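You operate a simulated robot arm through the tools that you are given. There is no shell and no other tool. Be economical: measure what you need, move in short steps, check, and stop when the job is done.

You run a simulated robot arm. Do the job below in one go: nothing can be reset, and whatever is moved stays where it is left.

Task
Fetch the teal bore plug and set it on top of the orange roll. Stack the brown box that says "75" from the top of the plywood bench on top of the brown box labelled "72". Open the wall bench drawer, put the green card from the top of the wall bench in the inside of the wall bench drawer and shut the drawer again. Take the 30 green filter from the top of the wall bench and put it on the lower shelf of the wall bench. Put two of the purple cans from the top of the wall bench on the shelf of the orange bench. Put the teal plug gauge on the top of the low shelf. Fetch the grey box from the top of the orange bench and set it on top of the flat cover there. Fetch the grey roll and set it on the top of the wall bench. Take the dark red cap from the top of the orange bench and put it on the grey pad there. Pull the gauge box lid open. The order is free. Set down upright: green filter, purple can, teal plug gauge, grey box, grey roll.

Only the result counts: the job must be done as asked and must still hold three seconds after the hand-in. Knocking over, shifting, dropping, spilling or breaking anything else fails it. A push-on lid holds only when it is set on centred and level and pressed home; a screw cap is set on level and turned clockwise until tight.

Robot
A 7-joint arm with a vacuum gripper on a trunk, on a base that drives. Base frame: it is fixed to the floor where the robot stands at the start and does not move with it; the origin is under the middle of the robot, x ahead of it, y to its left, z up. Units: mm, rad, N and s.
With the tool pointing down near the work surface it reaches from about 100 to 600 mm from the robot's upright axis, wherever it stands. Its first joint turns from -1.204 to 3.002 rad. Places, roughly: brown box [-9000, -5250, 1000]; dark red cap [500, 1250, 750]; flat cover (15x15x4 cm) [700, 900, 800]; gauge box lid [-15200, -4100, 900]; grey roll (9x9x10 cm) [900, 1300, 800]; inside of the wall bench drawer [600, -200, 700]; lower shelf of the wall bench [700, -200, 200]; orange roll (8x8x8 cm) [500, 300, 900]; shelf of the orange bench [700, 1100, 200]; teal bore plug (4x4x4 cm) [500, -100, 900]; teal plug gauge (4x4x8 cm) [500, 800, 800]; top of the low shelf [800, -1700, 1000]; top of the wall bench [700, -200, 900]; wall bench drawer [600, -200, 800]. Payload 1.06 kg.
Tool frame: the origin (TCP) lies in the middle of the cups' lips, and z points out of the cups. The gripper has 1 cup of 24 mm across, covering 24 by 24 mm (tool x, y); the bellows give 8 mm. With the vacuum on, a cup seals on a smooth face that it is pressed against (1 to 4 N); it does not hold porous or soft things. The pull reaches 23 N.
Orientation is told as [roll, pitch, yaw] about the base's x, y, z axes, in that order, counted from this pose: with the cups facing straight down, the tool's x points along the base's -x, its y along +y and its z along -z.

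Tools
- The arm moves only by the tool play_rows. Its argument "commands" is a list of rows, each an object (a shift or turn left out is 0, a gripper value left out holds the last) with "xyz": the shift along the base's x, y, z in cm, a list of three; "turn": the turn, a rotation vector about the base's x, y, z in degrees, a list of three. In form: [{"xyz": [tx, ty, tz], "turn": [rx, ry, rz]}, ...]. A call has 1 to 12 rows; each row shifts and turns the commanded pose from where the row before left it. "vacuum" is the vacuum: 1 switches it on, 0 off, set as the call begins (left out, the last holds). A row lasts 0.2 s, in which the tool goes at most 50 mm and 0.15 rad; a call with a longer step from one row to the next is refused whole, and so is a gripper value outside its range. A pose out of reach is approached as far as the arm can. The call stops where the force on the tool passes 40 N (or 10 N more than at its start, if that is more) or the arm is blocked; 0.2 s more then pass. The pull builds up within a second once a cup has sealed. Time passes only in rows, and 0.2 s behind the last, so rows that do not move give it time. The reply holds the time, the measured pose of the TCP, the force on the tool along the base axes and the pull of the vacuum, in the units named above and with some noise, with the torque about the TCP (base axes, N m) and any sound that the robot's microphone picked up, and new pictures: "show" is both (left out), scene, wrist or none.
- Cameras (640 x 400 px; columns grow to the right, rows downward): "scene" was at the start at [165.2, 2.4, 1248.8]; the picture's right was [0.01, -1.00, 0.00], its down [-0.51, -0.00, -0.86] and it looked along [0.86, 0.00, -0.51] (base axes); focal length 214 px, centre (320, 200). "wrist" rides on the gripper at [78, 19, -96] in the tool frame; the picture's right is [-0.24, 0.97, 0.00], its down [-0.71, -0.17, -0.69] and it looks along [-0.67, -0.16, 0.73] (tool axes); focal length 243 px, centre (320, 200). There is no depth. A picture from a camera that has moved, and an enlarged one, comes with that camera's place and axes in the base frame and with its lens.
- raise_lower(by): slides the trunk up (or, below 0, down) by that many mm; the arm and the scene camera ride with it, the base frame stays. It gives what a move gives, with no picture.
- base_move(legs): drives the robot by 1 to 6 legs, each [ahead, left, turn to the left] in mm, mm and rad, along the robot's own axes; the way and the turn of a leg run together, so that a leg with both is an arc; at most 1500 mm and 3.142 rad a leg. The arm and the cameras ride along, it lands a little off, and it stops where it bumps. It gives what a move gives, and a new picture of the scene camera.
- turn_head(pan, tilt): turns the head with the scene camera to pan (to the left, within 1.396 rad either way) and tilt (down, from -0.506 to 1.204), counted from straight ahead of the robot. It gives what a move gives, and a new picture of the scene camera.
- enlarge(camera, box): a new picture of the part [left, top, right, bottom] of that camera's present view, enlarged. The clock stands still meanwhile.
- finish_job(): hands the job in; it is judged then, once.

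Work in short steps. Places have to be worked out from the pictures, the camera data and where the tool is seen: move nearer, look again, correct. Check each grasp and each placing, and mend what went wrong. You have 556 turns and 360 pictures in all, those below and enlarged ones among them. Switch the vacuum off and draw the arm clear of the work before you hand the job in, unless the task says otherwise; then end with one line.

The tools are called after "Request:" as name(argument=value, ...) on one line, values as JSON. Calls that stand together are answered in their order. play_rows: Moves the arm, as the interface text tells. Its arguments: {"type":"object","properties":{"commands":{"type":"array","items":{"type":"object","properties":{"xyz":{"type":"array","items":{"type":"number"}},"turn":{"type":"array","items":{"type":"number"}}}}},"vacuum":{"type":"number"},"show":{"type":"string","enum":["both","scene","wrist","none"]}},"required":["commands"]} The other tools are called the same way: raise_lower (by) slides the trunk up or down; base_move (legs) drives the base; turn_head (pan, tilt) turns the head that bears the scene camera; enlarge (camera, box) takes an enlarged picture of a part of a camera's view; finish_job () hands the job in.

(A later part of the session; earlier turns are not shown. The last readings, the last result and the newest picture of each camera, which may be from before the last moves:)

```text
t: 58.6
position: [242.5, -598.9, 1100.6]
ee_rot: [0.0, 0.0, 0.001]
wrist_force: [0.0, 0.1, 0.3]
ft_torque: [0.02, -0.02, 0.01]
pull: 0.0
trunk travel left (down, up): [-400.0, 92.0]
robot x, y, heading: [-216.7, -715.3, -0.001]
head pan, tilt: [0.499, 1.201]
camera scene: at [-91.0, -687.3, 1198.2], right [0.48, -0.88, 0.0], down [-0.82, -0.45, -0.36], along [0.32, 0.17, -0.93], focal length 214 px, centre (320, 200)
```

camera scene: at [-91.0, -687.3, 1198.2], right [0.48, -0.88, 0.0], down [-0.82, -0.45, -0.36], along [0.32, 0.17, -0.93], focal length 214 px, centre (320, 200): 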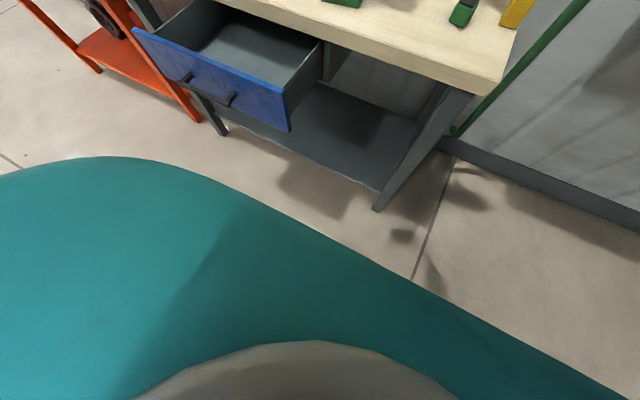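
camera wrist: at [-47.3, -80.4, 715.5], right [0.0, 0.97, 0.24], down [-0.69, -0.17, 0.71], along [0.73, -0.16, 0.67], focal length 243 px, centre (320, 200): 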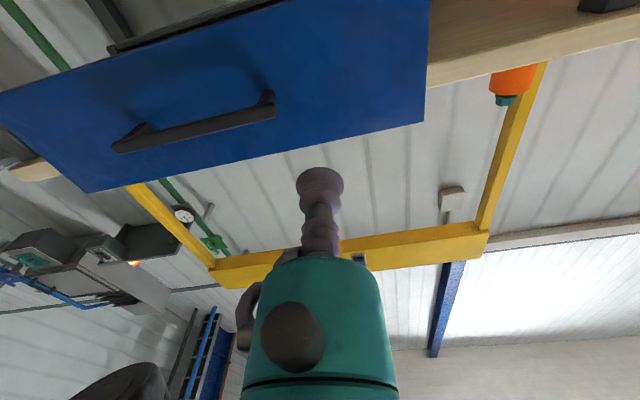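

I'll swing the tool 15 cm left first, which takes the elbow away from the post, then drive ahead.

Request:
play_rows(commands=[{"xyz": [0, 3, 0]}, {"xyz": [0, 3, 0]}, {"xyz": [0, 3, 0]}, {"xyz": [0, 3, 0]}, {"xyz": [0, 2.6, 0]}], show="none")

Request:
base_move(legs=[[210, 0, 0]])

Request:
turn_head(pan=0.5, tilt=0.8)

Request:
play_rows(commands=[{"xyz": [0, 0, 0]}], show="wrist")

```text
t: 59.8
position: [239.4, -538.1, 1097.4]
ee_rot: [0.003, -0.002, 0.001]
wrist_force: [-0.2, 0.0, 0.8]
ft_torque: [0.02, -0.02, 0.01]
pull: 0.0
out of reach, approached as far as the arm can: row 3, 4, 5
trunk travel left (down, up): [-400.0, 92.0]
robot x, y, heading: [-214.7, -715.1, 0.003]
head pan, tilt: [0.499, 1.201]
```

```text
t: 61.5
position: [444.6, -537.0, 1095.8]
ee_rot: [-0.001, -0.001, 0.002]
wrist_force: [-0.3, -0.5, -0.8]
ft_torque: [-0.01, 0.04, -0.03]
pull: 0.0
trunk travel left (down, up): [-400.0, 92.0]
robot x, y, heading: [-8.9, -717.3, 0.001]
head pan, tilt: [0.499, 1.201]
camera scene: at [114.5, -687.3, 1198.1], right [0.48, -0.88, 0.0], down [-0.82, -0.45, -0.36], along [0.32, 0.17, -0.93], focal length 214 px, centre (320, 200)
```

scene: 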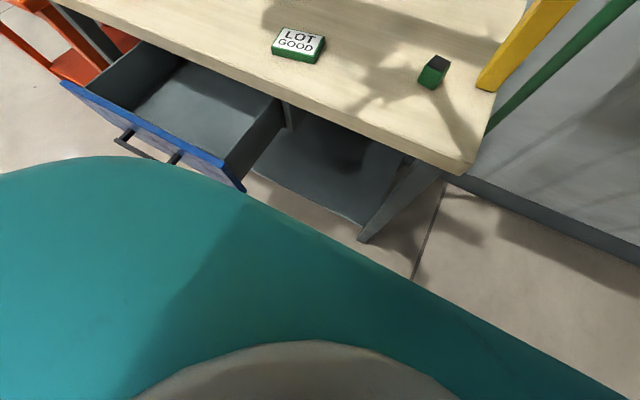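

```text
t: 62.3
position: [445.3, -539.0, 1096.4]
ee_rot: [0.0, -0.001, 0.002]
wrist_force: [0.6, 0.0, 0.3]
ft_torque: [0.01, -0.03, -0.02]
pull: 0.0
trunk travel left (down, up): [-400.0, 92.0]
robot x, y, heading: [-10.9, -716.0, -0.001]
head pan, tilt: [0.499, 0.799]
camera scene: at [135.6, -675.5, 1225.8], right [0.48, -0.88, 0.0], down [-0.63, -0.34, -0.7], along [0.61, 0.33, -0.72], focal length 214 px, centre (320, 200)
```

scene: 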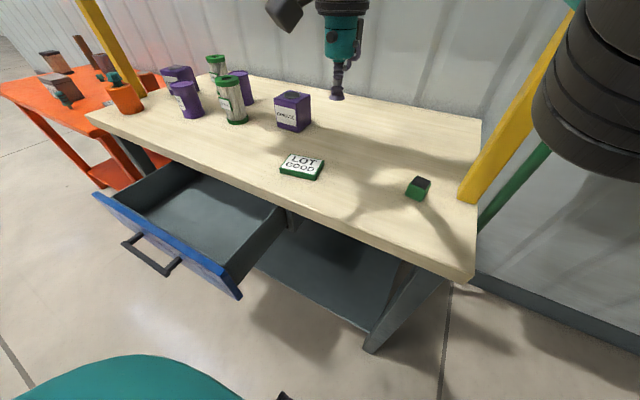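

```text
t: 62.7
position: [445.5, -537.2, 1096.4]
ee_rot: [0.0, -0.003, 0.002]
wrist_force: [0.3, -0.5, 0.7]
ft_torque: [0.05, 0.0, 0.01]
pull: 0.1
trunk travel left (down, up): [-400.0, 92.0]
robot x, y, heading: [-7.9, -720.0, -0.002]
head pan, tilt: [0.499, 0.799]
camera wrist: at [367.1, -518.2, 1192.4], right [0.23, 0.97, 0.0], down [0.71, -0.17, 0.69], along [0.67, -0.16, -0.73], focal length 243 px, centre (320, 200)
```

wrist: 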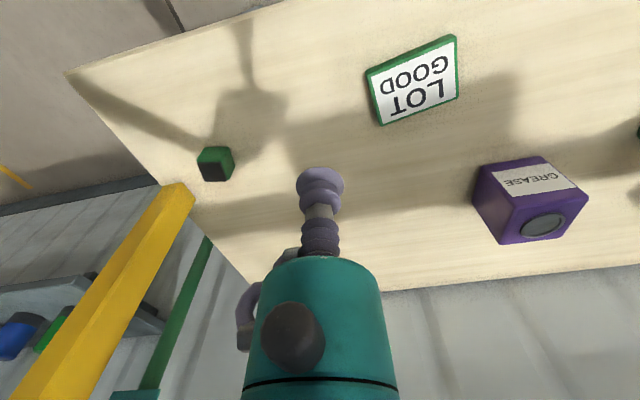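

The card centre is at about (476, -440). I'll move above it and look.

Request:
play_rows(commands=[{"xyz": [0.5, 2, -4]}, {"xyz": [0.5, 2, -4]}, {"xyz": [0, 2, -3.6]}, {"xyz": [0, 2, -1]}, {"xyz": [0, 1.7, -1]}, {"xyz": [0, 0, 0]}], show="wrist")

```text
t: 64.1
position: [436.5, -518.0, 994.3]
ee_rot: [0.0, -0.002, 0.002]
wrist_force: [0.0, -0.8, 0.3]
ft_torque: [0.01, -0.01, -0.01]
pull: 0.0
out of reach, approached as far as the arm can: row 1, 2, 3, 4, 5
trunk travel left (down, up): [-400.0, 92.0]
robot x, y, heading: [-9.5, -717.5, -0.001]
head pan, tilt: [0.499, 0.799]
camera wrist: at [358.5, -498.8, 1089.4], right [0.23, 0.97, 0.0], down [0.71, -0.17, 0.69], along [0.67, -0.16, -0.73], focal length 243 px, centre (320, 200)
```

wrist: 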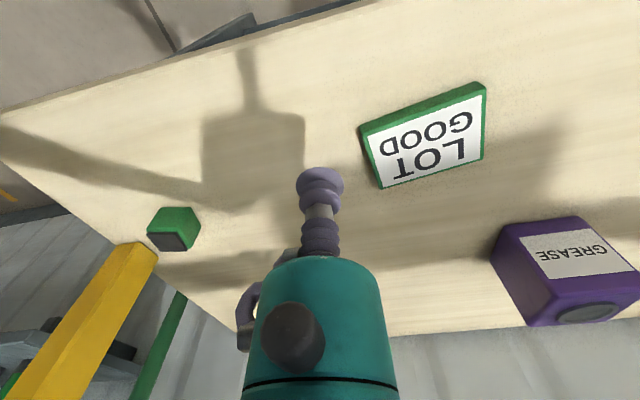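

Reach is short at this height. I'll raise the trunk, which should lengthen the horizontal reach, and then try again.

Request:
raise_lower(by=90)

Request:
play_rows(commands=[{"xyz": [0, 0, -4]}, {"xyz": [0, 0, -4]}, {"xyz": [0, 0, 0]}], show="wrist")

```text
t: 65.4
position: [412.4, -518.9, 1190.7]
ee_rot: [0.002, -0.246, 0.002]
wrist_force: [-0.7, 0.1, -0.1]
ft_torque: [0.01, 0.05, 0.0]
pull: 0.0
trunk travel left (down, up): [-490.0, 2.0]
robot x, y, heading: [-8.7, -715.3, -0.004]
head pan, tilt: [0.499, 0.799]
```

```text
t: 66.2
position: [412.5, -519.3, 1108.4]
ee_rot: [0.001, -0.247, 0.001]
wrist_force: [0.4, -0.4, -0.7]
ft_torque: [0.02, 0.02, 0.02]
pull: 0.3
trunk travel left (down, up): [-490.0, 2.0]
robot x, y, heading: [-11.9, -717.5, -0.001]
head pan, tilt: [0.499, 0.799]
camera wrist: at [313.6, -499.9, 1182.3], right [0.23, 0.97, 0.06], down [0.52, -0.17, 0.84], along [0.82, -0.16, -0.54], focal length 243 px, centre (320, 200)
```

wrist: 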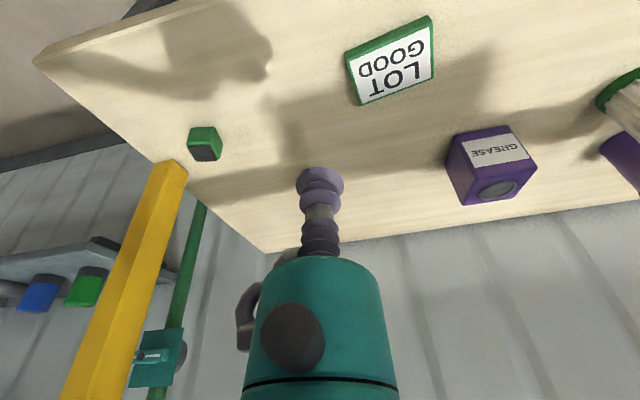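

The trunk move left the tool tilted by -0.247 rad. I'll level it.

Request:
play_rows(commands=[{"turn": [0, 7, 0]}, {"turn": [0, 7.1, 0]}, {"xyz": [0, 0, 0]}, {"xyz": [2, 2, -3]}, {"xyz": [2, 2, -3]}, {"xyz": [2, 2, -3]}, {"xyz": [0, 2, -3]}, {"xyz": [0, 0, 0]}], show="wrist")

```text
t: 68.0
position: [419.8, -530.9, 1017.1]
ee_rot: [0.004, -0.001, 0.002]
wrist_force: [0.5, 0.3, -0.5]
ft_torque: [0.01, 0.03, 0.02]
pull: 0.1
out of reach, approached as far as the arm can: row 2, 4, 5, 6, 7
trunk travel left (down, up): [-490.0, 2.0]
robot x, y, heading: [-9.6, -714.9, 0.0]
head pan, tilt: [0.499, 0.799]
camera wrist: at [342.0, -512.1, 1112.5], right [0.23, 0.97, 0.0], down [0.71, -0.17, 0.69], along [0.67, -0.16, -0.73], focal length 243 px, centre (320, 200)
```

wrist: 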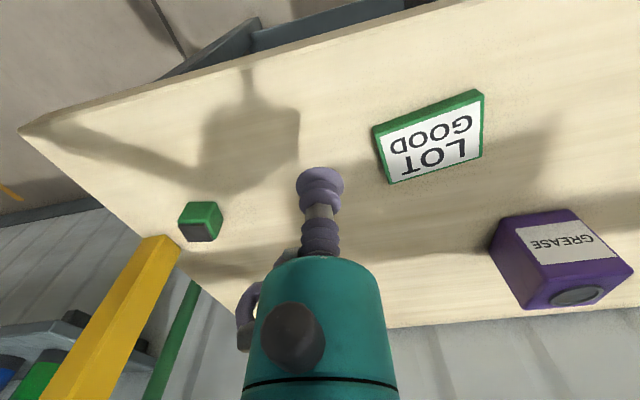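

Raising the trunk shortens the reach, so lowering it must lengthen it. I'll pull the arm in and up, then lower the trunk.

Request:
play_rows(commands=[{"xyz": [-2, -2.5, 2]}, {"xyz": [-2, -2.5, 3]}, {"xyz": [-2, -2.5, 3.5]}, {"xyz": [-2, -2.5, 3.5]}, {"xyz": [0, 0, 4.5]}, {"xyz": [0, 0, 4.5]}, {"xyz": [0, 0, 4]}, {"xyz": [0, 0, 0]}], show="none")

Request:
raise_lower(by=-250)

```text
t: 69.8
position: [345.4, -631.5, 1273.5]
ee_rot: [0.003, 0.0, 0.002]
wrist_force: [-0.7, -0.4, 0.8]
ft_torque: [0.0, -0.02, -0.03]
pull: 0.1
trunk travel left (down, up): [-490.0, 2.0]
robot x, y, heading: [-10.5, -717.5, -0.004]
head pan, tilt: [0.499, 0.799]
```

```text
t: 72.3
position: [343.9, -631.2, 1019.9]
ee_rot: [0.002, -0.002, 0.001]
wrist_force: [-0.4, 0.7, -0.8]
ft_torque: [-0.03, 0.01, 0.01]
pull: 0.1
trunk travel left (down, up): [-240.0, 252.0]
robot x, y, heading: [-9.1, -713.0, 0.004]
head pan, tilt: [0.499, 0.799]
```

Now towards the card at (476, -440).

Request:
play_rows(commands=[{"xyz": [3.3, 4, 0]}, {"xyz": [3.3, 4, 0]}, {"xyz": [3.3, 4, -1]}, {"xyz": [3.3, 4, -2]}, {"xyz": [0, 3.1, -2]}, {"xyz": [0, 0, 0]}])

```text
refused: row 1 steps farther than a row can; nothing moved
```

Request:
play_rows(commands=[{"xyz": [2.6, 3.8, 0]}, {"xyz": [2.6, 3.8, 0]}, {"xyz": [2.6, 3.8, -1]}, {"xyz": [2.6, 3.8, -1.5]}, {"xyz": [2.8, 3.8, -1.5]}, {"xyz": [0, 0, 0]}])

```text
t: 73.8
position: [415.1, -526.6, 1010.2]
ee_rot: [0.003, -0.003, 0.002]
wrist_force: [0.4, -0.2, 0.2]
ft_torque: [0.03, -0.02, -0.05]
pull: 0.0
out of reach, approached as far as the arm can: row 3, 4, 5
trunk travel left (down, up): [-240.0, 252.0]
robot x, y, heading: [-12.4, -715.6, 0.003]
head pan, tilt: [0.499, 0.799]
camera scene: at [176.4, -675.5, 1064.0], right [0.48, -0.88, 0.0], down [-0.63, -0.34, -0.7], along [0.61, 0.33, -0.72], focal length 214 px, centre (320, 200)
camera wrist: at [337.6, -506.1, 1105.2], right [0.23, 0.97, 0.0], down [0.71, -0.17, 0.69], along [0.67, -0.16, -0.73], focal length 243 px, centre (320, 200)
```

scene: 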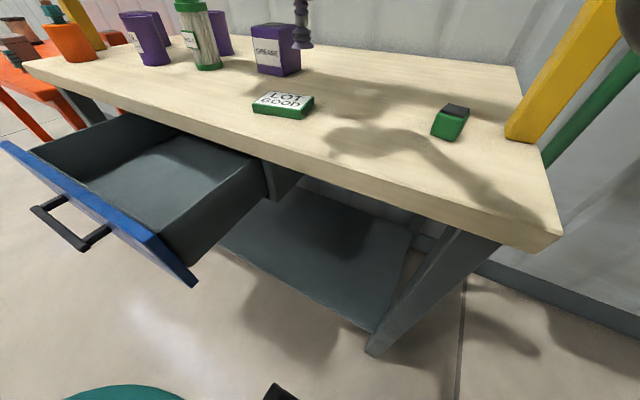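
wrist: 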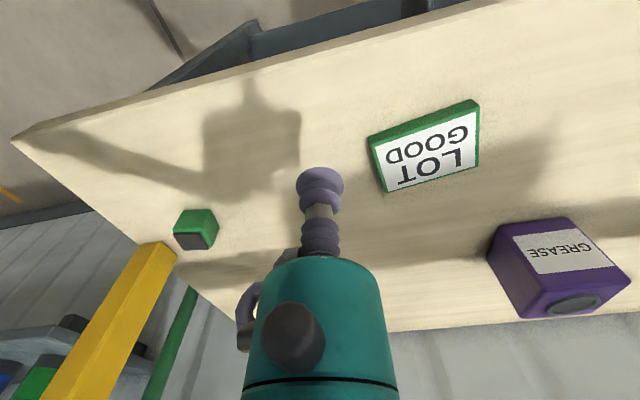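

The shoulder is clearly on the robot's right side, so reach is best ahead and to the right. I'll pull in, restore the trunk and turn the robot left so that the card and drawer lie ahead.

Request:
play_rows(commands=[{"xyz": [-2.6, -3.8, 2]}, {"xyz": [-2.6, -3.8, 1]}, {"xyz": [-2.6, -3, 0]}, {"xyz": [-2.6, 0, 0]}, {"xyz": [0, 0, 0]}], show="none")

Request:
raise_lower(by=120)

Request:
base_move(legs=[[0, 0, 0.6]])

```text
refused: row 1 steps farther than a row can; nothing moved
```

```text
t: 75.2
position: [395.8, -527.3, 1156.8]
ee_rot: [0.007, -0.097, 0.003]
wrist_force: [-0.5, 0.7, 0.8]
ft_torque: [-0.01, 0.02, -0.02]
pull: 0.1
trunk travel left (down, up): [-360.0, 132.0]
robot x, y, heading: [-13.9, -716.4, 0.002]
head pan, tilt: [0.499, 0.799]
```

```text
t: 77.3
position: [217.9, -330.5, 1157.4]
ee_rot: [0.006, -0.097, 0.604]
wrist_force: [0.6, -0.2, -0.4]
ft_torque: [0.03, 0.03, 0.01]
pull: 0.0
trunk travel left (down, up): [-360.0, 132.0]
robot x, y, heading: [-8.9, -713.6, 0.604]
head pan, tilt: [0.499, 0.799]
camera scene: at [99.5, -592.5, 1182.2], right [0.89, -0.45, 0.0], down [-0.32, -0.64, -0.7], along [0.32, 0.62, -0.72], focal length 214 px, centre (320, 200)
```

scene: 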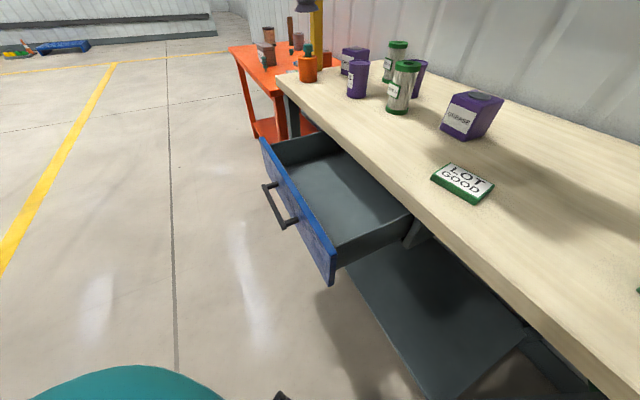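

The turn went fine. I'll level the tool and move towards the card.

Request:
play_rows(commands=[{"turn": [-3.16, 4.58, 0]}, {"xyz": [4.3, -1.8, 0]}, {"xyz": [4.3, -1.8, 0]}, {"xyz": [4.3, -1.8, 0]}, {"xyz": [4.3, -1.8, 0]}, {"xyz": [4.3, -1.8, 0]}, {"xyz": [4.3, -2, 0]}, {"xyz": [0, 0, -4.5]}, {"xyz": [0, 0, -4.5]}, {"xyz": [0, 0, -4.5]}, {"xyz": [0, 0, -3]}, {"xyz": [0, 0, 0]}], show="wrist")

```text
t: 79.9
position: [478.8, -446.7, 989.7]
ee_rot: [0.006, 0.0, 0.604]
wrist_force: [0.9, -0.8, -0.9]
ft_torque: [-0.02, 0.03, -0.01]
pull: 0.1
out of reach, approached as far as the arm can: row 1
trunk travel left (down, up): [-360.0, 132.0]
robot x, y, heading: [-9.0, -717.7, 0.601]
head pan, tilt: [0.499, 0.799]
camera wrist: at [403.8, -476.2, 1085.0], right [-0.36, 0.93, 0.01], down [0.68, 0.26, 0.69], along [0.64, 0.25, -0.73], focal length 243 px, centre (320, 200)
```

wrist: 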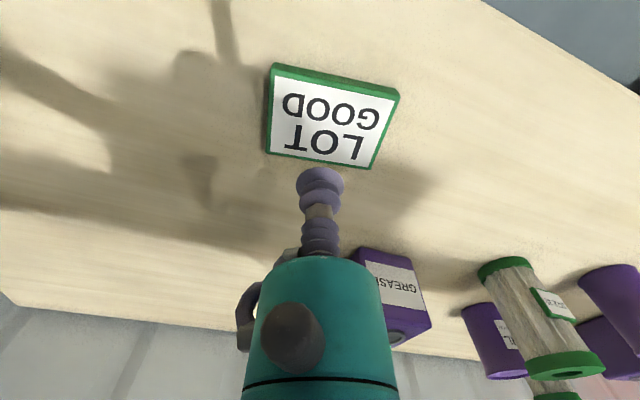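

The card centre is at (475, -440). I'll go down to it.

Request:
play_rows(commands=[{"xyz": [-0.3, 0.6, -2.5]}, {"xyz": [0, 0, -2.5]}, {"xyz": [0, 0, -0.7]}, {"xyz": [0, 0, -0.3]}, {"xyz": [0, 0, -0.3]}, {"xyz": [0, 0, 0]}, {"xyz": [0, 0, 0]}], vacuum=1, show="wrist")

```text
t: 81.5
position: [473.9, -444.4, 926.9]
ee_rot: [0.005, -0.001, 0.606]
wrist_force: [-0.1, 0.1, 0.4]
ft_torque: [0.01, 0.02, 0.02]
pull: 0.1
trunk travel left (down, up): [-360.0, 132.0]
robot x, y, heading: [-7.6, -714.6, 0.6]
head pan, tilt: [0.499, 0.799]
camera wrist: at [398.5, -472.5, 1022.2], right [-0.36, 0.93, 0.0], down [0.68, 0.26, 0.68], along [0.64, 0.25, -0.73], focal length 243 px, centre (320, 200)
```

wrist: 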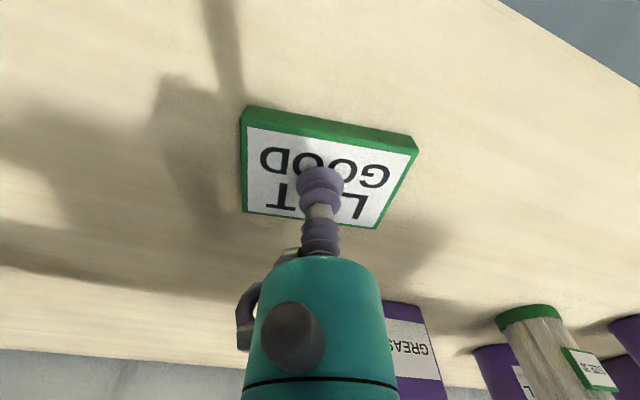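

Request:
play_rows(commands=[{"xyz": [0.1, 0.4, -0.3]}, {"xyz": [0, 0, -0.3]}, {"xyz": [0, 0, -0.3]}, {"xyz": [0, 0, 0]}, {"xyz": [0, 0, 0]}], show="none")

```text
t: 82.7
position: [475.7, -441.4, 919.0]
ee_rot: [0.005, 0.0, 0.604]
wrist_force: [-0.5, 0.7, 0.1]
ft_torque: [0.01, -0.02, 0.02]
pull: 22.6
trunk travel left (down, up): [-360.0, 132.0]
robot x, y, heading: [-8.9, -715.9, 0.599]
head pan, tilt: [0.499, 0.799]
```

It sealed. I'll lift the card, then turn the base a bit more left so the drawer lies ahead.

Request:
play_rows(commands=[{"xyz": [0, 0, 1]}, {"xyz": [0, 0, 3]}, {"xyz": [-1.5, -1, 4]}, {"xyz": [-3, -1, 3]}, {"xyz": [-4, 0, 0]}, {"xyz": [0, 0, 0]}], show="none")

Request:
base_move(legs=[[0, 0, 0.3]])

```text
t: 84.1
position: [387.0, -461.7, 1028.2]
ee_rot: [0.002, -0.003, 0.603]
wrist_force: [-0.2, 0.2, 0.2]
ft_torque: [0.0, 0.01, -0.03]
pull: 23.0
trunk travel left (down, up): [-360.0, 132.0]
robot x, y, heading: [-11.4, -717.0, 0.604]
head pan, tilt: [0.499, 0.799]
```

```text
t: 85.5
position: [294.0, -354.8, 1027.8]
ee_rot: [0.005, -0.002, 0.902]
wrist_force: [-0.2, 1.0, 0.1]
ft_torque: [-0.04, -0.01, 0.02]
pull: 22.7
trunk travel left (down, up): [-360.0, 132.0]
robot x, y, heading: [-9.6, -712.5, 0.901]
head pan, tilt: [0.499, 0.799]
camera scene: at [58.9, -565.7, 1182.2], right [0.99, -0.17, 0.0], down [-0.12, -0.71, -0.7], along [0.12, 0.69, -0.72], focal length 214 px, centre (320, 200)
```

scene: 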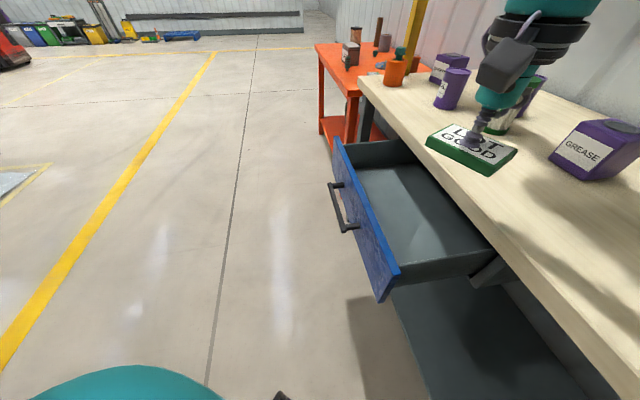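

The tool is above the drawer. I'll shift to y≈-290 and descend partway, then check.

Request:
play_rows(commands=[{"xyz": [0, 3.3, 0]}, {"xyz": [0, 3.2, 0]}, {"xyz": [0, 0, -4.5]}, {"xyz": [0, 0, -4.5]}, {"xyz": [0, 0, -4.5]}, {"xyz": [0, 0, -3.5]}, {"xyz": [0, 0, 0]}])

```text
t: 87.1
position: [294.7, -290.5, 860.7]
ee_rot: [0.007, -0.001, 0.902]
wrist_force: [-0.3, -0.5, 0.3]
ft_torque: [-0.03, 0.0, -0.01]
pull: 22.5
trunk travel left (down, up): [-360.0, 132.0]
robot x, y, heading: [-8.9, -717.7, 0.901]
head pan, tilt: [0.499, 0.799]
camera scene: at [58.8, -565.8, 1182.2], right [0.99, -0.17, 0.0], down [-0.12, -0.71, -0.7], along [0.12, 0.69, -0.72], focal length 214 px, centre (320, 200)
camera wrist: at [231.8, -340.6, 956.1], right [-0.62, 0.79, 0.0], down [0.57, 0.45, 0.69], along [0.54, 0.43, -0.73], focal length 243 px, centre (320, 200)
```

scene: 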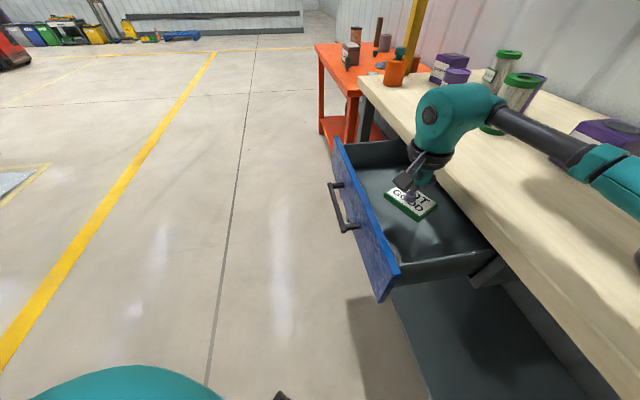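
wrist: 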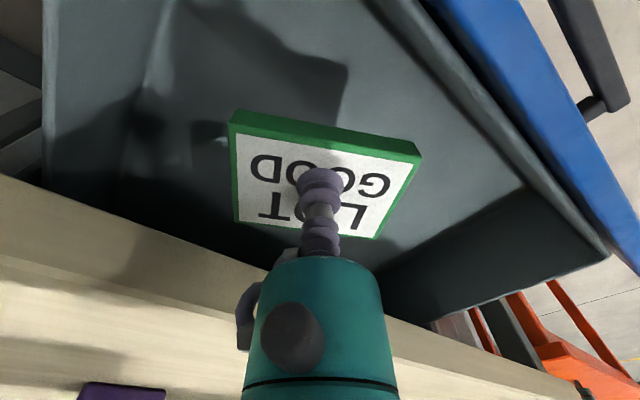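

There's clear space below the card. I'll go on down slowly.

Request:
play_rows(commands=[{"xyz": [0, 0, -1.5]}, {"xyz": [0, 0, -1]}, {"xyz": [0, 0, -0.6]}, {"xyz": [0, 0, -0.6]}, {"xyz": [0, 0, -0.6]}, {"xyz": [0, 0, -0.4]}, {"xyz": [0, 0, 0]}], show="none")

```text
t: 88.7
position: [293.3, -289.9, 810.6]
ee_rot: [0.006, -0.002, 0.901]
wrist_force: [-0.2, -0.2, -0.4]
ft_torque: [-0.01, 0.03, 0.01]
pull: 23.0
trunk travel left (down, up): [-360.0, 132.0]
robot x, y, heading: [-8.0, -711.6, 0.903]
head pan, tilt: [0.499, 0.799]
```

Request:
play_rows(commands=[{"xyz": [0, 0, -0.4]}, {"xyz": [0, 0, -0.4]}, {"xyz": [0, 0, -0.4]}, {"xyz": [0, 0, -0.4]}, {"xyz": [0, 0, -0.3]}, {"xyz": [0, 0, 0]}], show="wrist")

```text
t: 90.1
position: [294.8, -290.6, 791.2]
ee_rot: [0.006, -0.001, 0.901]
wrist_force: [-0.1, -0.8, -0.4]
ft_torque: [-0.03, -0.01, -0.03]
pull: 23.1
trunk travel left (down, up): [-360.0, 132.0]
robot x, y, heading: [-10.7, -716.2, 0.902]
head pan, tilt: [0.499, 0.799]
camera wrist: at [231.7, -340.3, 887.4], right [-0.62, 0.79, 0.0], down [0.57, 0.45, 0.69], along [0.54, 0.43, -0.73], focal length 243 px, centre (320, 200)
```

wrist: 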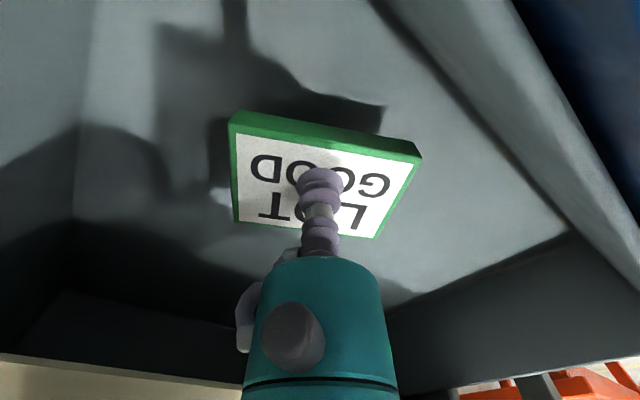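

Request:
play_rows(commands=[{"xyz": [0, 0, -0.4]}, {"xyz": [0, 0, -0.3]}, {"xyz": [0, 0, -0.3]}, {"xyz": [0, 0, -0.3]}, {"xyz": [0, 0, 0]}], show="none")

```text
t: 91.3
position: [294.7, -289.7, 778.7]
ee_rot: [0.006, -0.002, 0.901]
wrist_force: [0.5, -0.1, -0.2]
ft_torque: [0.02, -0.01, 0.03]
pull: 23.1
trunk travel left (down, up): [-360.0, 132.0]
robot x, y, heading: [-9.6, -717.2, 0.901]
head pan, tilt: [0.499, 0.799]
```

Request:
play_rows(commands=[{"xyz": [0, 0, -0.3]}, {"xyz": [0, 0, -0.3]}, {"xyz": [0, 0, -0.3]}, {"xyz": [0, 0, 0]}], show="wrist")

```text
t: 92.3
position: [293.7, -290.3, 769.9]
ee_rot: [0.005, -0.002, 0.902]
wrist_force: [0.1, 0.8, -0.3]
ft_torque: [-0.01, 0.02, -0.03]
pull: 22.9
trunk travel left (down, up): [-360.0, 132.0]
robot x, y, heading: [-8.4, -715.4, 0.901]
head pan, tilt: [0.499, 0.799]
camera wrist: at [231.3, -339.5, 866.0], right [-0.62, 0.79, 0.0], down [0.57, 0.45, 0.68], along [0.54, 0.43, -0.73], focal length 243 px, centre (320, 200)
```

wrist: 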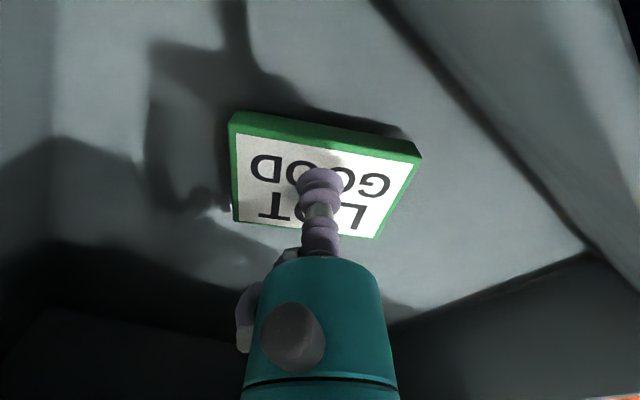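

Request:
play_rows(commands=[{"xyz": [0, 0, -0.3]}, {"xyz": [0, 0, -0.3]}, {"xyz": [0, 0, 0]}], show="none")

Request:
play_rows(commands=[{"xyz": [0, 0, -0.3]}, {"xyz": [0, 0, 0]}], show="none")

```text
t: 93.1
position: [294.9, -289.4, 764.1]
ee_rot: [0.005, -0.002, 0.902]
wrist_force: [-0.1, 0.3, -0.9]
ft_torque: [-0.02, 0.0, 0.01]
pull: 22.6
trunk travel left (down, up): [-360.0, 132.0]
robot x, y, heading: [-9.7, -714.7, 0.901]
head pan, tilt: [0.499, 0.799]
```

```text
t: 93.7
position: [293.3, -289.6, 761.9]
ee_rot: [0.004, -0.001, 0.902]
wrist_force: [-0.6, 1.2, -0.4]
ft_torque: [-0.02, 0.01, -0.04]
pull: 22.7
trunk travel left (down, up): [-360.0, 132.0]
robot x, y, heading: [-6.8, -716.4, 0.896]
head pan, tilt: [0.499, 0.799]
```

Request:
play_rows(commands=[{"xyz": [0, 0, -0.3]}, {"xyz": [0, 0, -0.3]}, {"xyz": [0, 0, 0]}], show="wrist")

```text
t: 94.5
position: [293.8, -289.4, 757.6]
ee_rot: [0.007, -0.004, 0.903]
wrist_force: [0.6, 0.5, 16.0]
ft_torque: [-0.51, 1.05, 0.18]
pull: 22.1
trunk travel left (down, up): [-360.0, 132.0]
robot x, y, heading: [-7.5, -719.1, 0.906]
head pan, tilt: [0.499, 0.799]
camera wrist: at [230.6, -339.4, 853.2], right [-0.62, 0.79, 0.01], down [0.58, 0.45, 0.69], along [0.54, 0.43, -0.73], focal length 243 px, centre (320, 200)
```

wrist: 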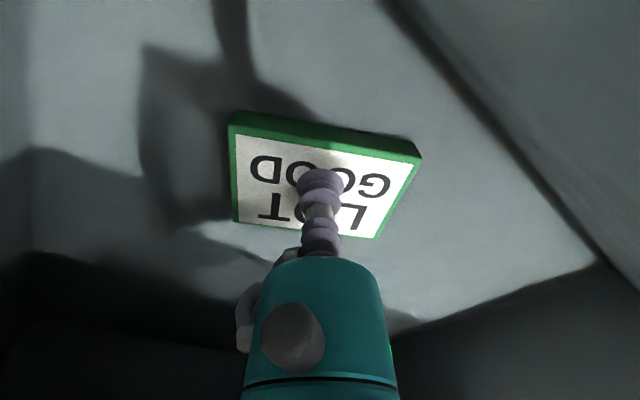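

The torque points to a contact about 70 mm from the TCP, so the wrist camera is touching the drawer front rather than the card touching the floor. I'll lift a bit, shift towards the bench and try again.

Request:
play_rows(commands=[{"xyz": [0, 0, 0.5]}, {"xyz": [1.5, 1, 0]}, {"xyz": [1.0, 1, 0]}, {"xyz": [0, 0, -0.3]}, {"xyz": [0, 0, -0.3]}, {"xyz": [0, 0, 0]}], show="none")

```text
t: 95.9
position: [319.2, -269.5, 756.9]
ee_rot: [0.005, -0.005, 0.901]
wrist_force: [0.6, -2.2, 14.0]
ft_torque: [-0.11, -0.01, -0.07]
pull: 22.7
trunk travel left (down, up): [-360.0, 132.0]
robot x, y, heading: [-9.8, -716.8, 0.905]
head pan, tilt: [0.499, 0.799]
```

The contact is now centred, so the card is on the drawer floor. I'll release and lift.

Request:
play_rows(commands=[{"xyz": [0, 0, 0.15]}, {"xyz": [0, 0, 0]}, {"xyz": [0, 0, 0]}, {"xyz": [0, 0, 0]}, {"xyz": [0, 0, 0.5]}, {"xyz": [0, 0, 2]}, {"xyz": [0, 0, 4]}, {"xyz": [0, 0, 4.5]}, {"xyz": [0, 0, 4.5]}, {"xyz": [0, 0, 4.5]}, {"xyz": [0, 0, 4.5]}], vacuum=0)

```text
t: 98.3
position: [317.4, -272.0, 1000.3]
ee_rot: [0.003, 0.0, 0.902]
wrist_force: [-0.1, -0.5, 0.4]
ft_torque: [-0.02, -0.03, 0.01]
pull: 0.0
trunk travel left (down, up): [-360.0, 132.0]
robot x, y, heading: [-9.7, -716.9, 0.901]
head pan, tilt: [0.499, 0.799]
camera scene: at [58.6, -565.9, 1182.2], right [0.99, -0.17, 0.0], down [-0.12, -0.71, -0.7], along [0.12, 0.69, -0.72], focal length 214 px, centre (320, 200)
camera wrist: at [253.9, -321.4, 1096.6], right [-0.62, 0.79, 0.0], down [0.58, 0.45, 0.68], along [0.54, 0.43, -0.73], focal length 243 px, centre (320, 200)
```

scene: 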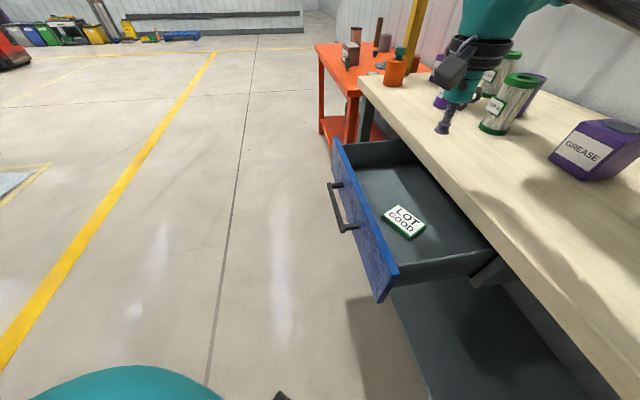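
wrist: 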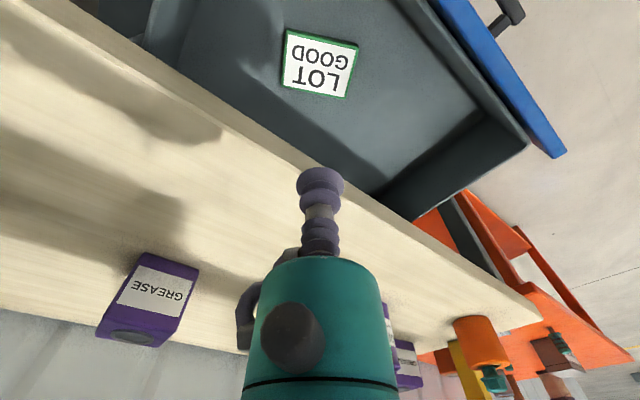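

The card lies flat in the drawer. I'll back out, square up to the bench and shut the drawer with the tool facing forward.

Request:
base_move(legs=[[-350, 0, 0], [0, 0, -0.9], [-160, 0, 0], [0, 690, 0]])

```text
t: 107.3
position: [175.5, -269.4, 999.0]
ee_rot: [0.005, -0.003, -0.013]
wrist_force: [-0.4, -0.9, 0.4]
ft_torque: [-0.02, 0.04, 0.02]
pull: 0.1
trunk travel left (down, up): [-360.0, 132.0]
robot x, y, heading: [-373.2, -281.4, -0.017]
head pan, tilt: [0.499, 0.799]
camera scene: at [-216.7, -242.3, 1182.2], right [0.47, -0.88, 0.0], down [-0.63, -0.33, -0.7], along [0.62, 0.32, -0.72], focal length 214 px, centre (320, 200)
```

scene: 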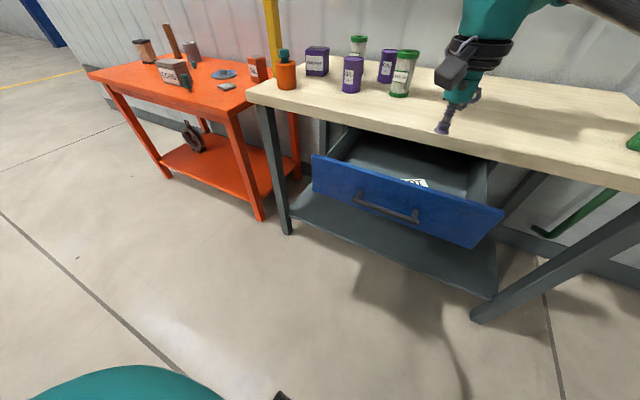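

Request:
play_rows(commands=[{"xyz": [-3, -2, 2], "turn": [0, -8.2, 0]}, {"xyz": [-3, -2, 2], "turn": [0, -8.2, 0]}, {"xyz": [0, -2, 2], "turn": [0, -8.2, 0]}, {"xyz": [0, -2, 0.5], "turn": [0, -8.2, 0]}, {"xyz": [0, -2, 0], "turn": [0, -8.2, 0]}, {"turn": [0, -8.2, 0]}, {"turn": [0, -8.2, 0]}, {"turn": [0, -8.2, 0]}, {"turn": [0, -8.2, 0]}, {"turn": [0, -8.2, 0]}, {"turn": [0, -8, 0]}, {"xyz": [0, 0, 0]}], show="none")

Request:
raise_lower(by=-265)

Request:
turn_head(pan=0.0, tilt=0.4)

```text
t: 109.9
position: [114.7, -370.0, 1065.2]
ee_rot: [1.793, -1.559, -1.786]
wrist_force: [-0.8, -0.8, 0.0]
ft_torque: [0.0, 0.0, 0.0]
pull: 0.0
trunk travel left (down, up): [-360.0, 132.0]
robot x, y, heading: [-377.7, -280.6, -0.016]
head pan, tilt: [0.499, 0.799]
```

```text
t: 112.6
position: [120.6, -368.8, 792.9]
ee_rot: [0.743, -1.554, -0.737]
wrist_force: [0.3, 0.5, -0.7]
ft_torque: [0.0, -0.01, 0.0]
pull: 0.0
trunk travel left (down, up): [-95.0, 397.0]
robot x, y, heading: [-378.5, -282.2, -0.017]
head pan, tilt: [0.499, 0.799]
```

```text
t: 113.5
position: [120.9, -368.3, 793.3]
ee_rot: [0.734, -1.551, -0.728]
wrist_force: [-0.4, 0.5, 0.9]
ft_torque: [0.01, 0.0, 0.0]
pull: 0.1
trunk travel left (down, up): [-95.0, 397.0]
robot x, y, heading: [-376.3, -279.2, -0.015]
head pan, tilt: [0.0, 0.4]
camera scene: at [-118.6, -282.5, 937.9], right [-0.01, -1.0, 0.0], down [-0.39, 0.01, -0.92], along [0.92, -0.01, -0.39], focal length 214 px, centre (320, 200)
```

scene: 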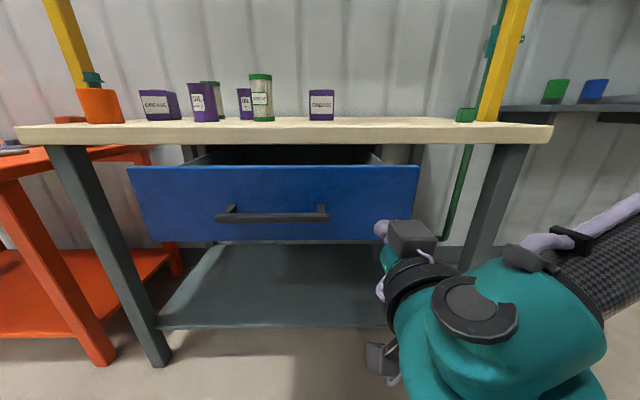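

The pose is good. I'll advance and push the drawer shut.

Request:
play_rows(commands=[{"xyz": [3, 0, 0]}, {"xyz": [3, 0, 0]}, {"xyz": [2, 0, 0]}, {"xyz": [2, 0, 0]}, {"xyz": [2, 0, 0]}, {"xyz": [2, 0, 0]}, {"xyz": [2, 0, 0]}, {"xyz": [2, 0, 0]}, {"xyz": [2, 0, 0]}, {"xyz": [0, 0, 0]}], show="scene")

```text
t: 115.7
position: [319.8, -370.2, 793.9]
ee_rot: [0.738, -1.551, -0.734]
wrist_force: [-0.2, 0.1, -0.5]
ft_torque: [-0.02, 0.0, 0.0]
pull: 0.1
trunk travel left (down, up): [-95.0, 397.0]
robot x, y, heading: [-378.5, -277.6, -0.013]
head pan, tilt: [0.0, 0.4]
camera scene: at [-118.6, -282.6, 938.0], right [-0.01, -1.0, 0.0], down [-0.39, 0.01, -0.92], along [0.92, -0.01, -0.39], focal length 214 px, centre (320, 200)
```

scene: 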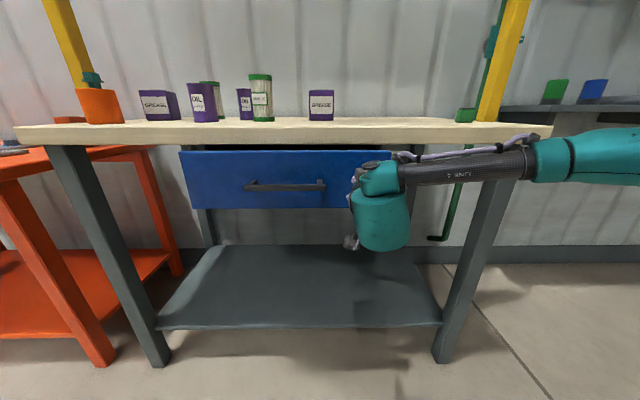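

Request:
play_rows(commands=[{"xyz": [2, 0, 0]}, {"xyz": [2, 0, 0]}, {"xyz": [2, 0, 0]}, {"xyz": [1, 0, 0]}, {"xyz": [0.7, 0, 0]}, {"xyz": [0.5, 0, 0]}, {"xyz": [0, 0, 0]}], show="scene")

```text
t: 117.3
position: [401.3, -372.2, 795.4]
ee_rot: [0.764, -1.552, -0.757]
wrist_force: [-19.0, -5.5, -2.2]
ft_torque: [-0.08, -0.04, 0.16]
pull: 0.1
trunk travel left (down, up): [-95.0, 397.0]
robot x, y, heading: [-376.8, -278.8, -0.013]
head pan, tilt: [0.0, 0.4]
camera scene: at [-120.1, -283.1, 938.3], right [-0.01, -1.0, 0.0], down [-0.39, 0.01, -0.92], along [0.92, -0.01, -0.39], focal length 214 px, centre (320, 200)
```

scene: 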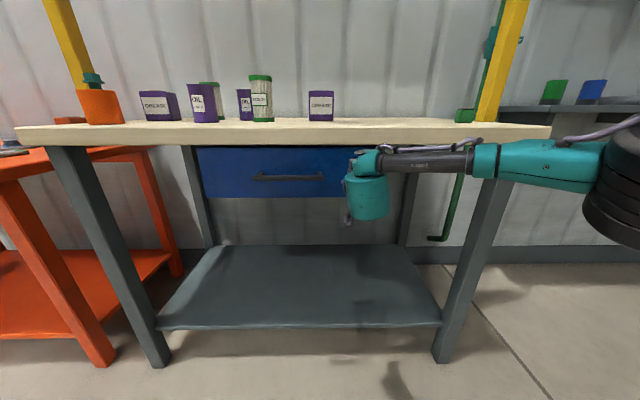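

The drawer is shut, with 19 N of reaction. I'll retreat and take a close look at the filters and cans.

Request:
play_rows(commands=[{"xyz": [-0.5, 0, 0]}, {"xyz": [-3, 0, 0]}, {"xyz": [-4.5, 0, 0]}, {"xyz": [-4.5, 0, 0]}, {"xyz": [-4.5, 0, 0]}, {"xyz": [-4.5, 0, 0]}, {"xyz": [-4.5, 0, 0]}, {"xyz": [0, 0, 0]}], show="none")

Request:
enlarge(camera="scene", box=[170, 60, 290, 210])

```text
t: 119.1
position: [141.3, -372.6, 795.3]
ee_rot: [0.74, -1.553, -0.737]
wrist_force: [0.4, 0.4, 0.4]
ft_torque: [-0.01, 0.0, 0.0]
pull: 0.2
trunk travel left (down, up): [-95.0, 397.0]
robot x, y, heading: [-372.3, -280.2, -0.012]
head pan, tilt: [0.0, 0.4]
```

```text
2.67 times, centred on (230, 135) of scene
camera zoom: at [-118.6, -282.6, 938.0], right [-0.01, -1.0, 0.0], down [-0.39, 0.01, -0.92], along [0.92, -0.01, -0.39], focal length 572 px, centre (560, 373)
```

zoom: 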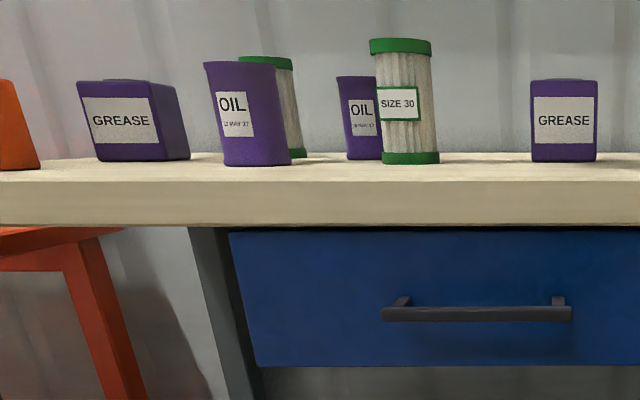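

I'll get closer for a good look at the filter's label and cap.

Request:
raise_lower(by=265)

Request:
base_move(legs=[[150, 250, 0.0]])

Request:
enlarge(camera="scene", box=[210, 40, 450, 190])

```text
t: 121.8
position: [141.4, -368.8, 1059.3]
ee_rot: [0.718, -1.553, -0.713]
wrist_force: [0.1, 0.1, -0.6]
ft_torque: [0.03, 0.0, 0.01]
pull: 0.0
trunk travel left (down, up): [-360.0, 132.0]
robot x, y, heading: [-376.7, -277.7, -0.016]
head pan, tilt: [0.0, 0.4]
```

```text
t: 123.9
position: [297.5, -115.6, 1057.7]
ee_rot: [0.722, -1.551, -0.715]
wrist_force: [0.7, -0.3, -0.9]
ft_torque: [0.01, -0.01, 0.01]
pull: 0.2
trunk travel left (down, up): [-360.0, 132.0]
robot x, y, heading: [-224.5, -30.4, -0.011]
head pan, tilt: [0.0, 0.4]
camera scene: at [-41.2, -28.8, 1217.2], right [-0.01, -1.0, 0.0], down [-0.39, 0.0, -0.92], along [0.92, -0.01, -0.39], focal length 214 px, centre (320, 200)
```

scene: 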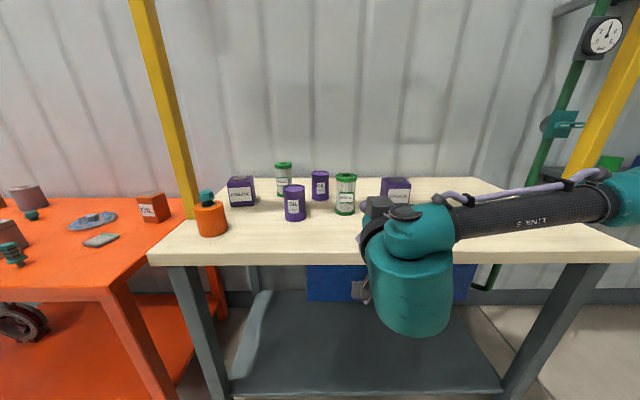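

```text
2.67 times, centred on (330, 115) of scene
camera zoom: at [-41.2, -28.8, 1217.2], right [-0.01, -1.0, 0.0], down [-0.39, 0.0, -0.92], along [0.92, -0.01, -0.39], focal length 572 px, centre (293, 427)
```

zoom: 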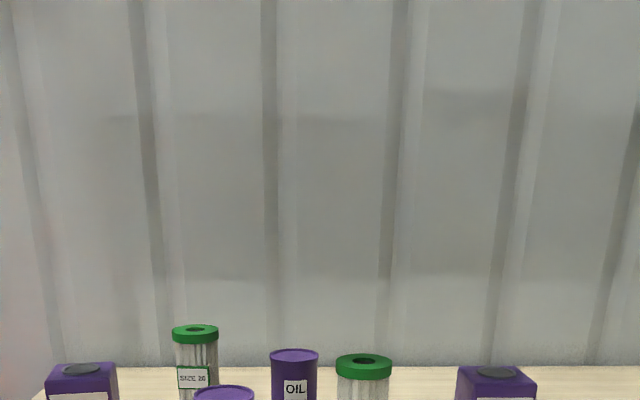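

The filter stands at about (619, -115) with its flat label facing the robot at z≈962. The cap ring is too narrow for the cup, so I'll take it by the label with the tool horizontal. I'll roll the tool so the camera goes to the side, clear of the bench top.

Request:
play_rows(commands=[{"turn": [-8.2, 0, 0]}, {"turn": [-8.2, 0, 0]}, {"turn": [-8.2, 0, 0]}, {"turn": [-8.2, 0, 0]}, {"turn": [-8.2, 0, 0]}, {"turn": [-8.2, 0, 0]}, {"turn": [-8.2, 0, 0]}, {"turn": [-8.2, 0, 0]}, {"turn": [-8.2, 0, 0]}, {"turn": [-8.2, 0, 0]}, {"turn": [-8, 0, 0]}, {"xyz": [0, 0, 0]}])

```text
t: 126.5
position: [297.0, -116.9, 1057.4]
ee_rot: [-1.564, -0.01, 1.558]
wrist_force: [-0.1, -0.1, 0.0]
ft_torque: [0.01, -0.02, 0.01]
pull: 0.0
trunk travel left (down, up): [-360.0, 132.0]
robot x, y, heading: [-221.4, -29.9, -0.008]
head pan, tilt: [0.0, 0.4]
camera scene: at [-41.4, -29.1, 1217.3], right [-0.01, -1.0, 0.0], down [-0.39, 0.0, -0.92], along [0.92, -0.01, -0.39], focal length 214 px, centre (320, 200)
camera wrist: at [199.5, -192.1, 1038.8], right [0.0, 0.25, -0.97], down [-0.67, 0.72, 0.18], along [0.74, 0.65, 0.16], focal length 243 px, centre (320, 200)
```

scene: 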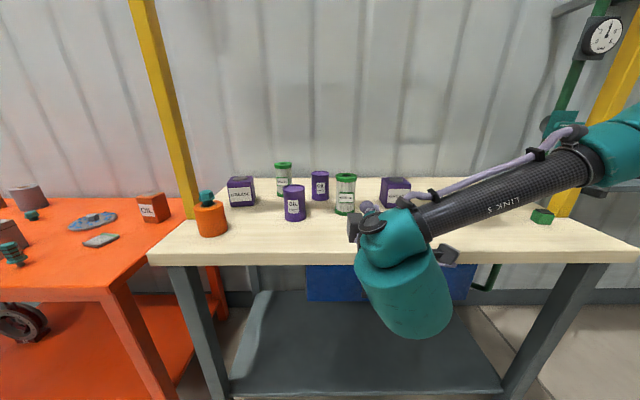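
wrist: 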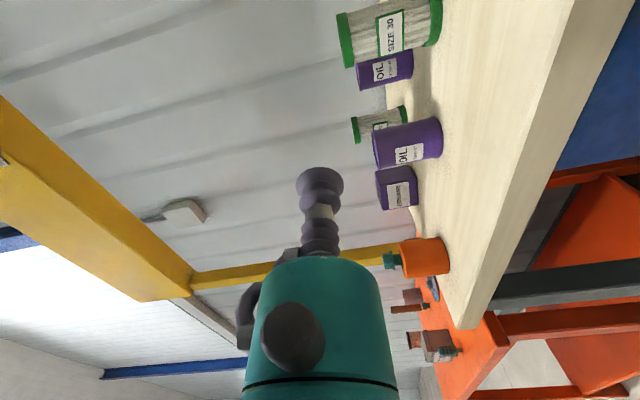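

From this view the label centre is at about (583, -117, 959). I'll lower the trunk to z≈964 and drive forward a little, then look from the scene camera.

Request:
raise_lower(by=-93)

Request:
base_move(legs=[[120, 0, 0]])

Request:
play_rows(commands=[{"xyz": [0, 0, 0]}], show="wrist")

```text
t: 127.8
position: [295.5, -114.5, 965.0]
ee_rot: [-1.564, -0.011, 1.558]
wrist_force: [0.7, 1.5, 0.7]
ft_torque: [0.01, 0.0, 0.0]
pull: 0.1
trunk travel left (down, up): [-267.0, 225.0]
robot x, y, heading: [-222.9, -30.2, -0.008]
head pan, tilt: [0.0, 0.4]
```

```text
t: 129.0
position: [413.5, -118.0, 965.0]
ee_rot: [-1.564, -0.012, 1.555]
wrist_force: [-0.1, -0.2, 0.1]
ft_torque: [0.03, -0.01, 0.0]
pull: 0.0
trunk travel left (down, up): [-267.0, 225.0]
robot x, y, heading: [-106.6, -30.2, -0.012]
head pan, tilt: [0.0, 0.4]
camera scene: at [96.2, -31.2, 1125.7], right [-0.01, -1.0, 0.0], down [-0.39, 0.01, -0.92], along [0.92, -0.01, -0.39], focal length 214 px, centre (320, 200)
```

scene: 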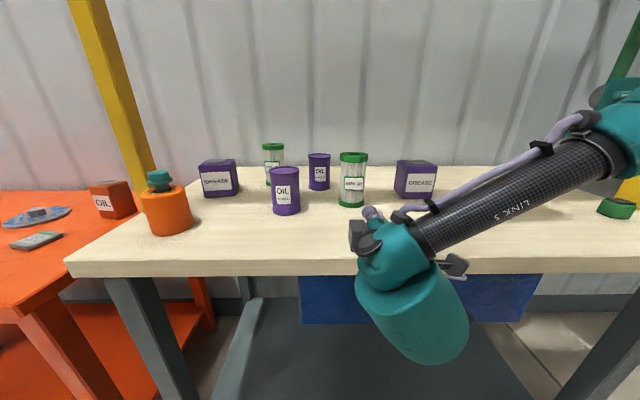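

```text
t: 129.4
position: [413.6, -118.8, 966.1]
ee_rot: [-1.564, -0.012, 1.556]
wrist_force: [0.4, -0.7, -0.3]
ft_torque: [0.03, 0.01, 0.01]
pull: 0.1
trunk travel left (down, up): [-267.0, 225.0]
robot x, y, heading: [-105.8, -31.0, -0.016]
head pan, tilt: [0.0, 0.4]
camera wrist: at [316.1, -194.6, 946.4], right [0.0, 0.25, -0.97], down [-0.67, 0.72, 0.19], along [0.74, 0.65, 0.16], focal length 243 px, centre (320, 200)
```

wrist: 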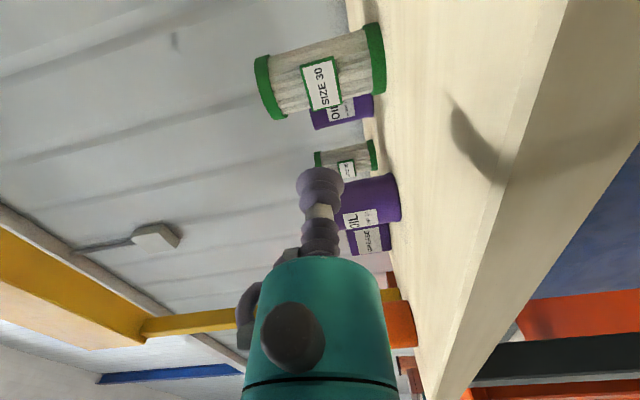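

The label is at (583, -116.5, 961). I'll advance carefully to about x=535 and check.

Request:
play_rows(commands=[{"xyz": [3, 0.2, -0.2]}, {"xyz": [3, 0, -0.1]}, {"xyz": [3, 0, 0]}, {"xyz": [2.5, 0, 0]}, {"xyz": [0, 0, 0]}])

```text
t: 130.6
position: [530.1, -115.2, 961.9]
ee_rot: [-1.564, -0.012, 1.555]
wrist_force: [-0.4, 0.1, 0.2]
ft_torque: [0.0, 0.01, 0.0]
pull: 0.0
trunk travel left (down, up): [-267.0, 225.0]
robot x, y, heading: [-103.1, -31.5, -0.009]
head pan, tilt: [0.0, 0.4]
camera scene: at [95.9, -31.2, 1125.8], right [-0.01, -1.0, 0.0], down [-0.39, 0.01, -0.92], along [0.92, -0.01, -0.39], focal length 214 px, centre (320, 200)
camera wrist: at [433.1, -192.0, 941.9], right [0.0, 0.25, -0.97], down [-0.67, 0.72, 0.18], along [0.74, 0.65, 0.16], focal length 243 px, centre (320, 200)
```

scene: 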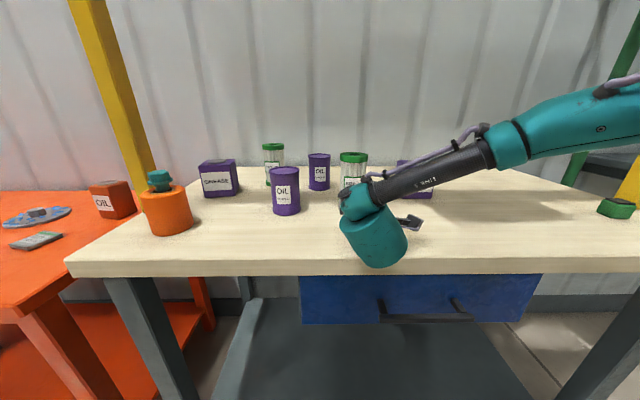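
wrist: 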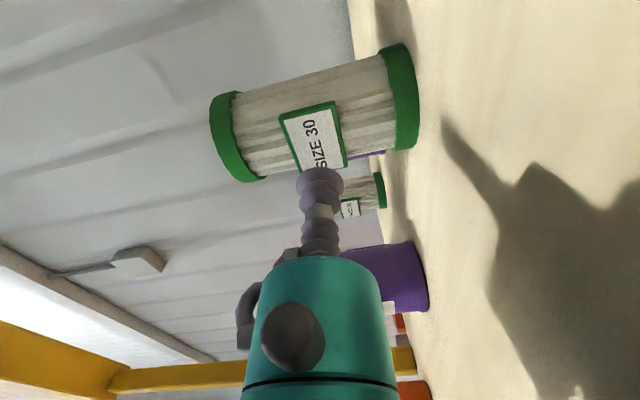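

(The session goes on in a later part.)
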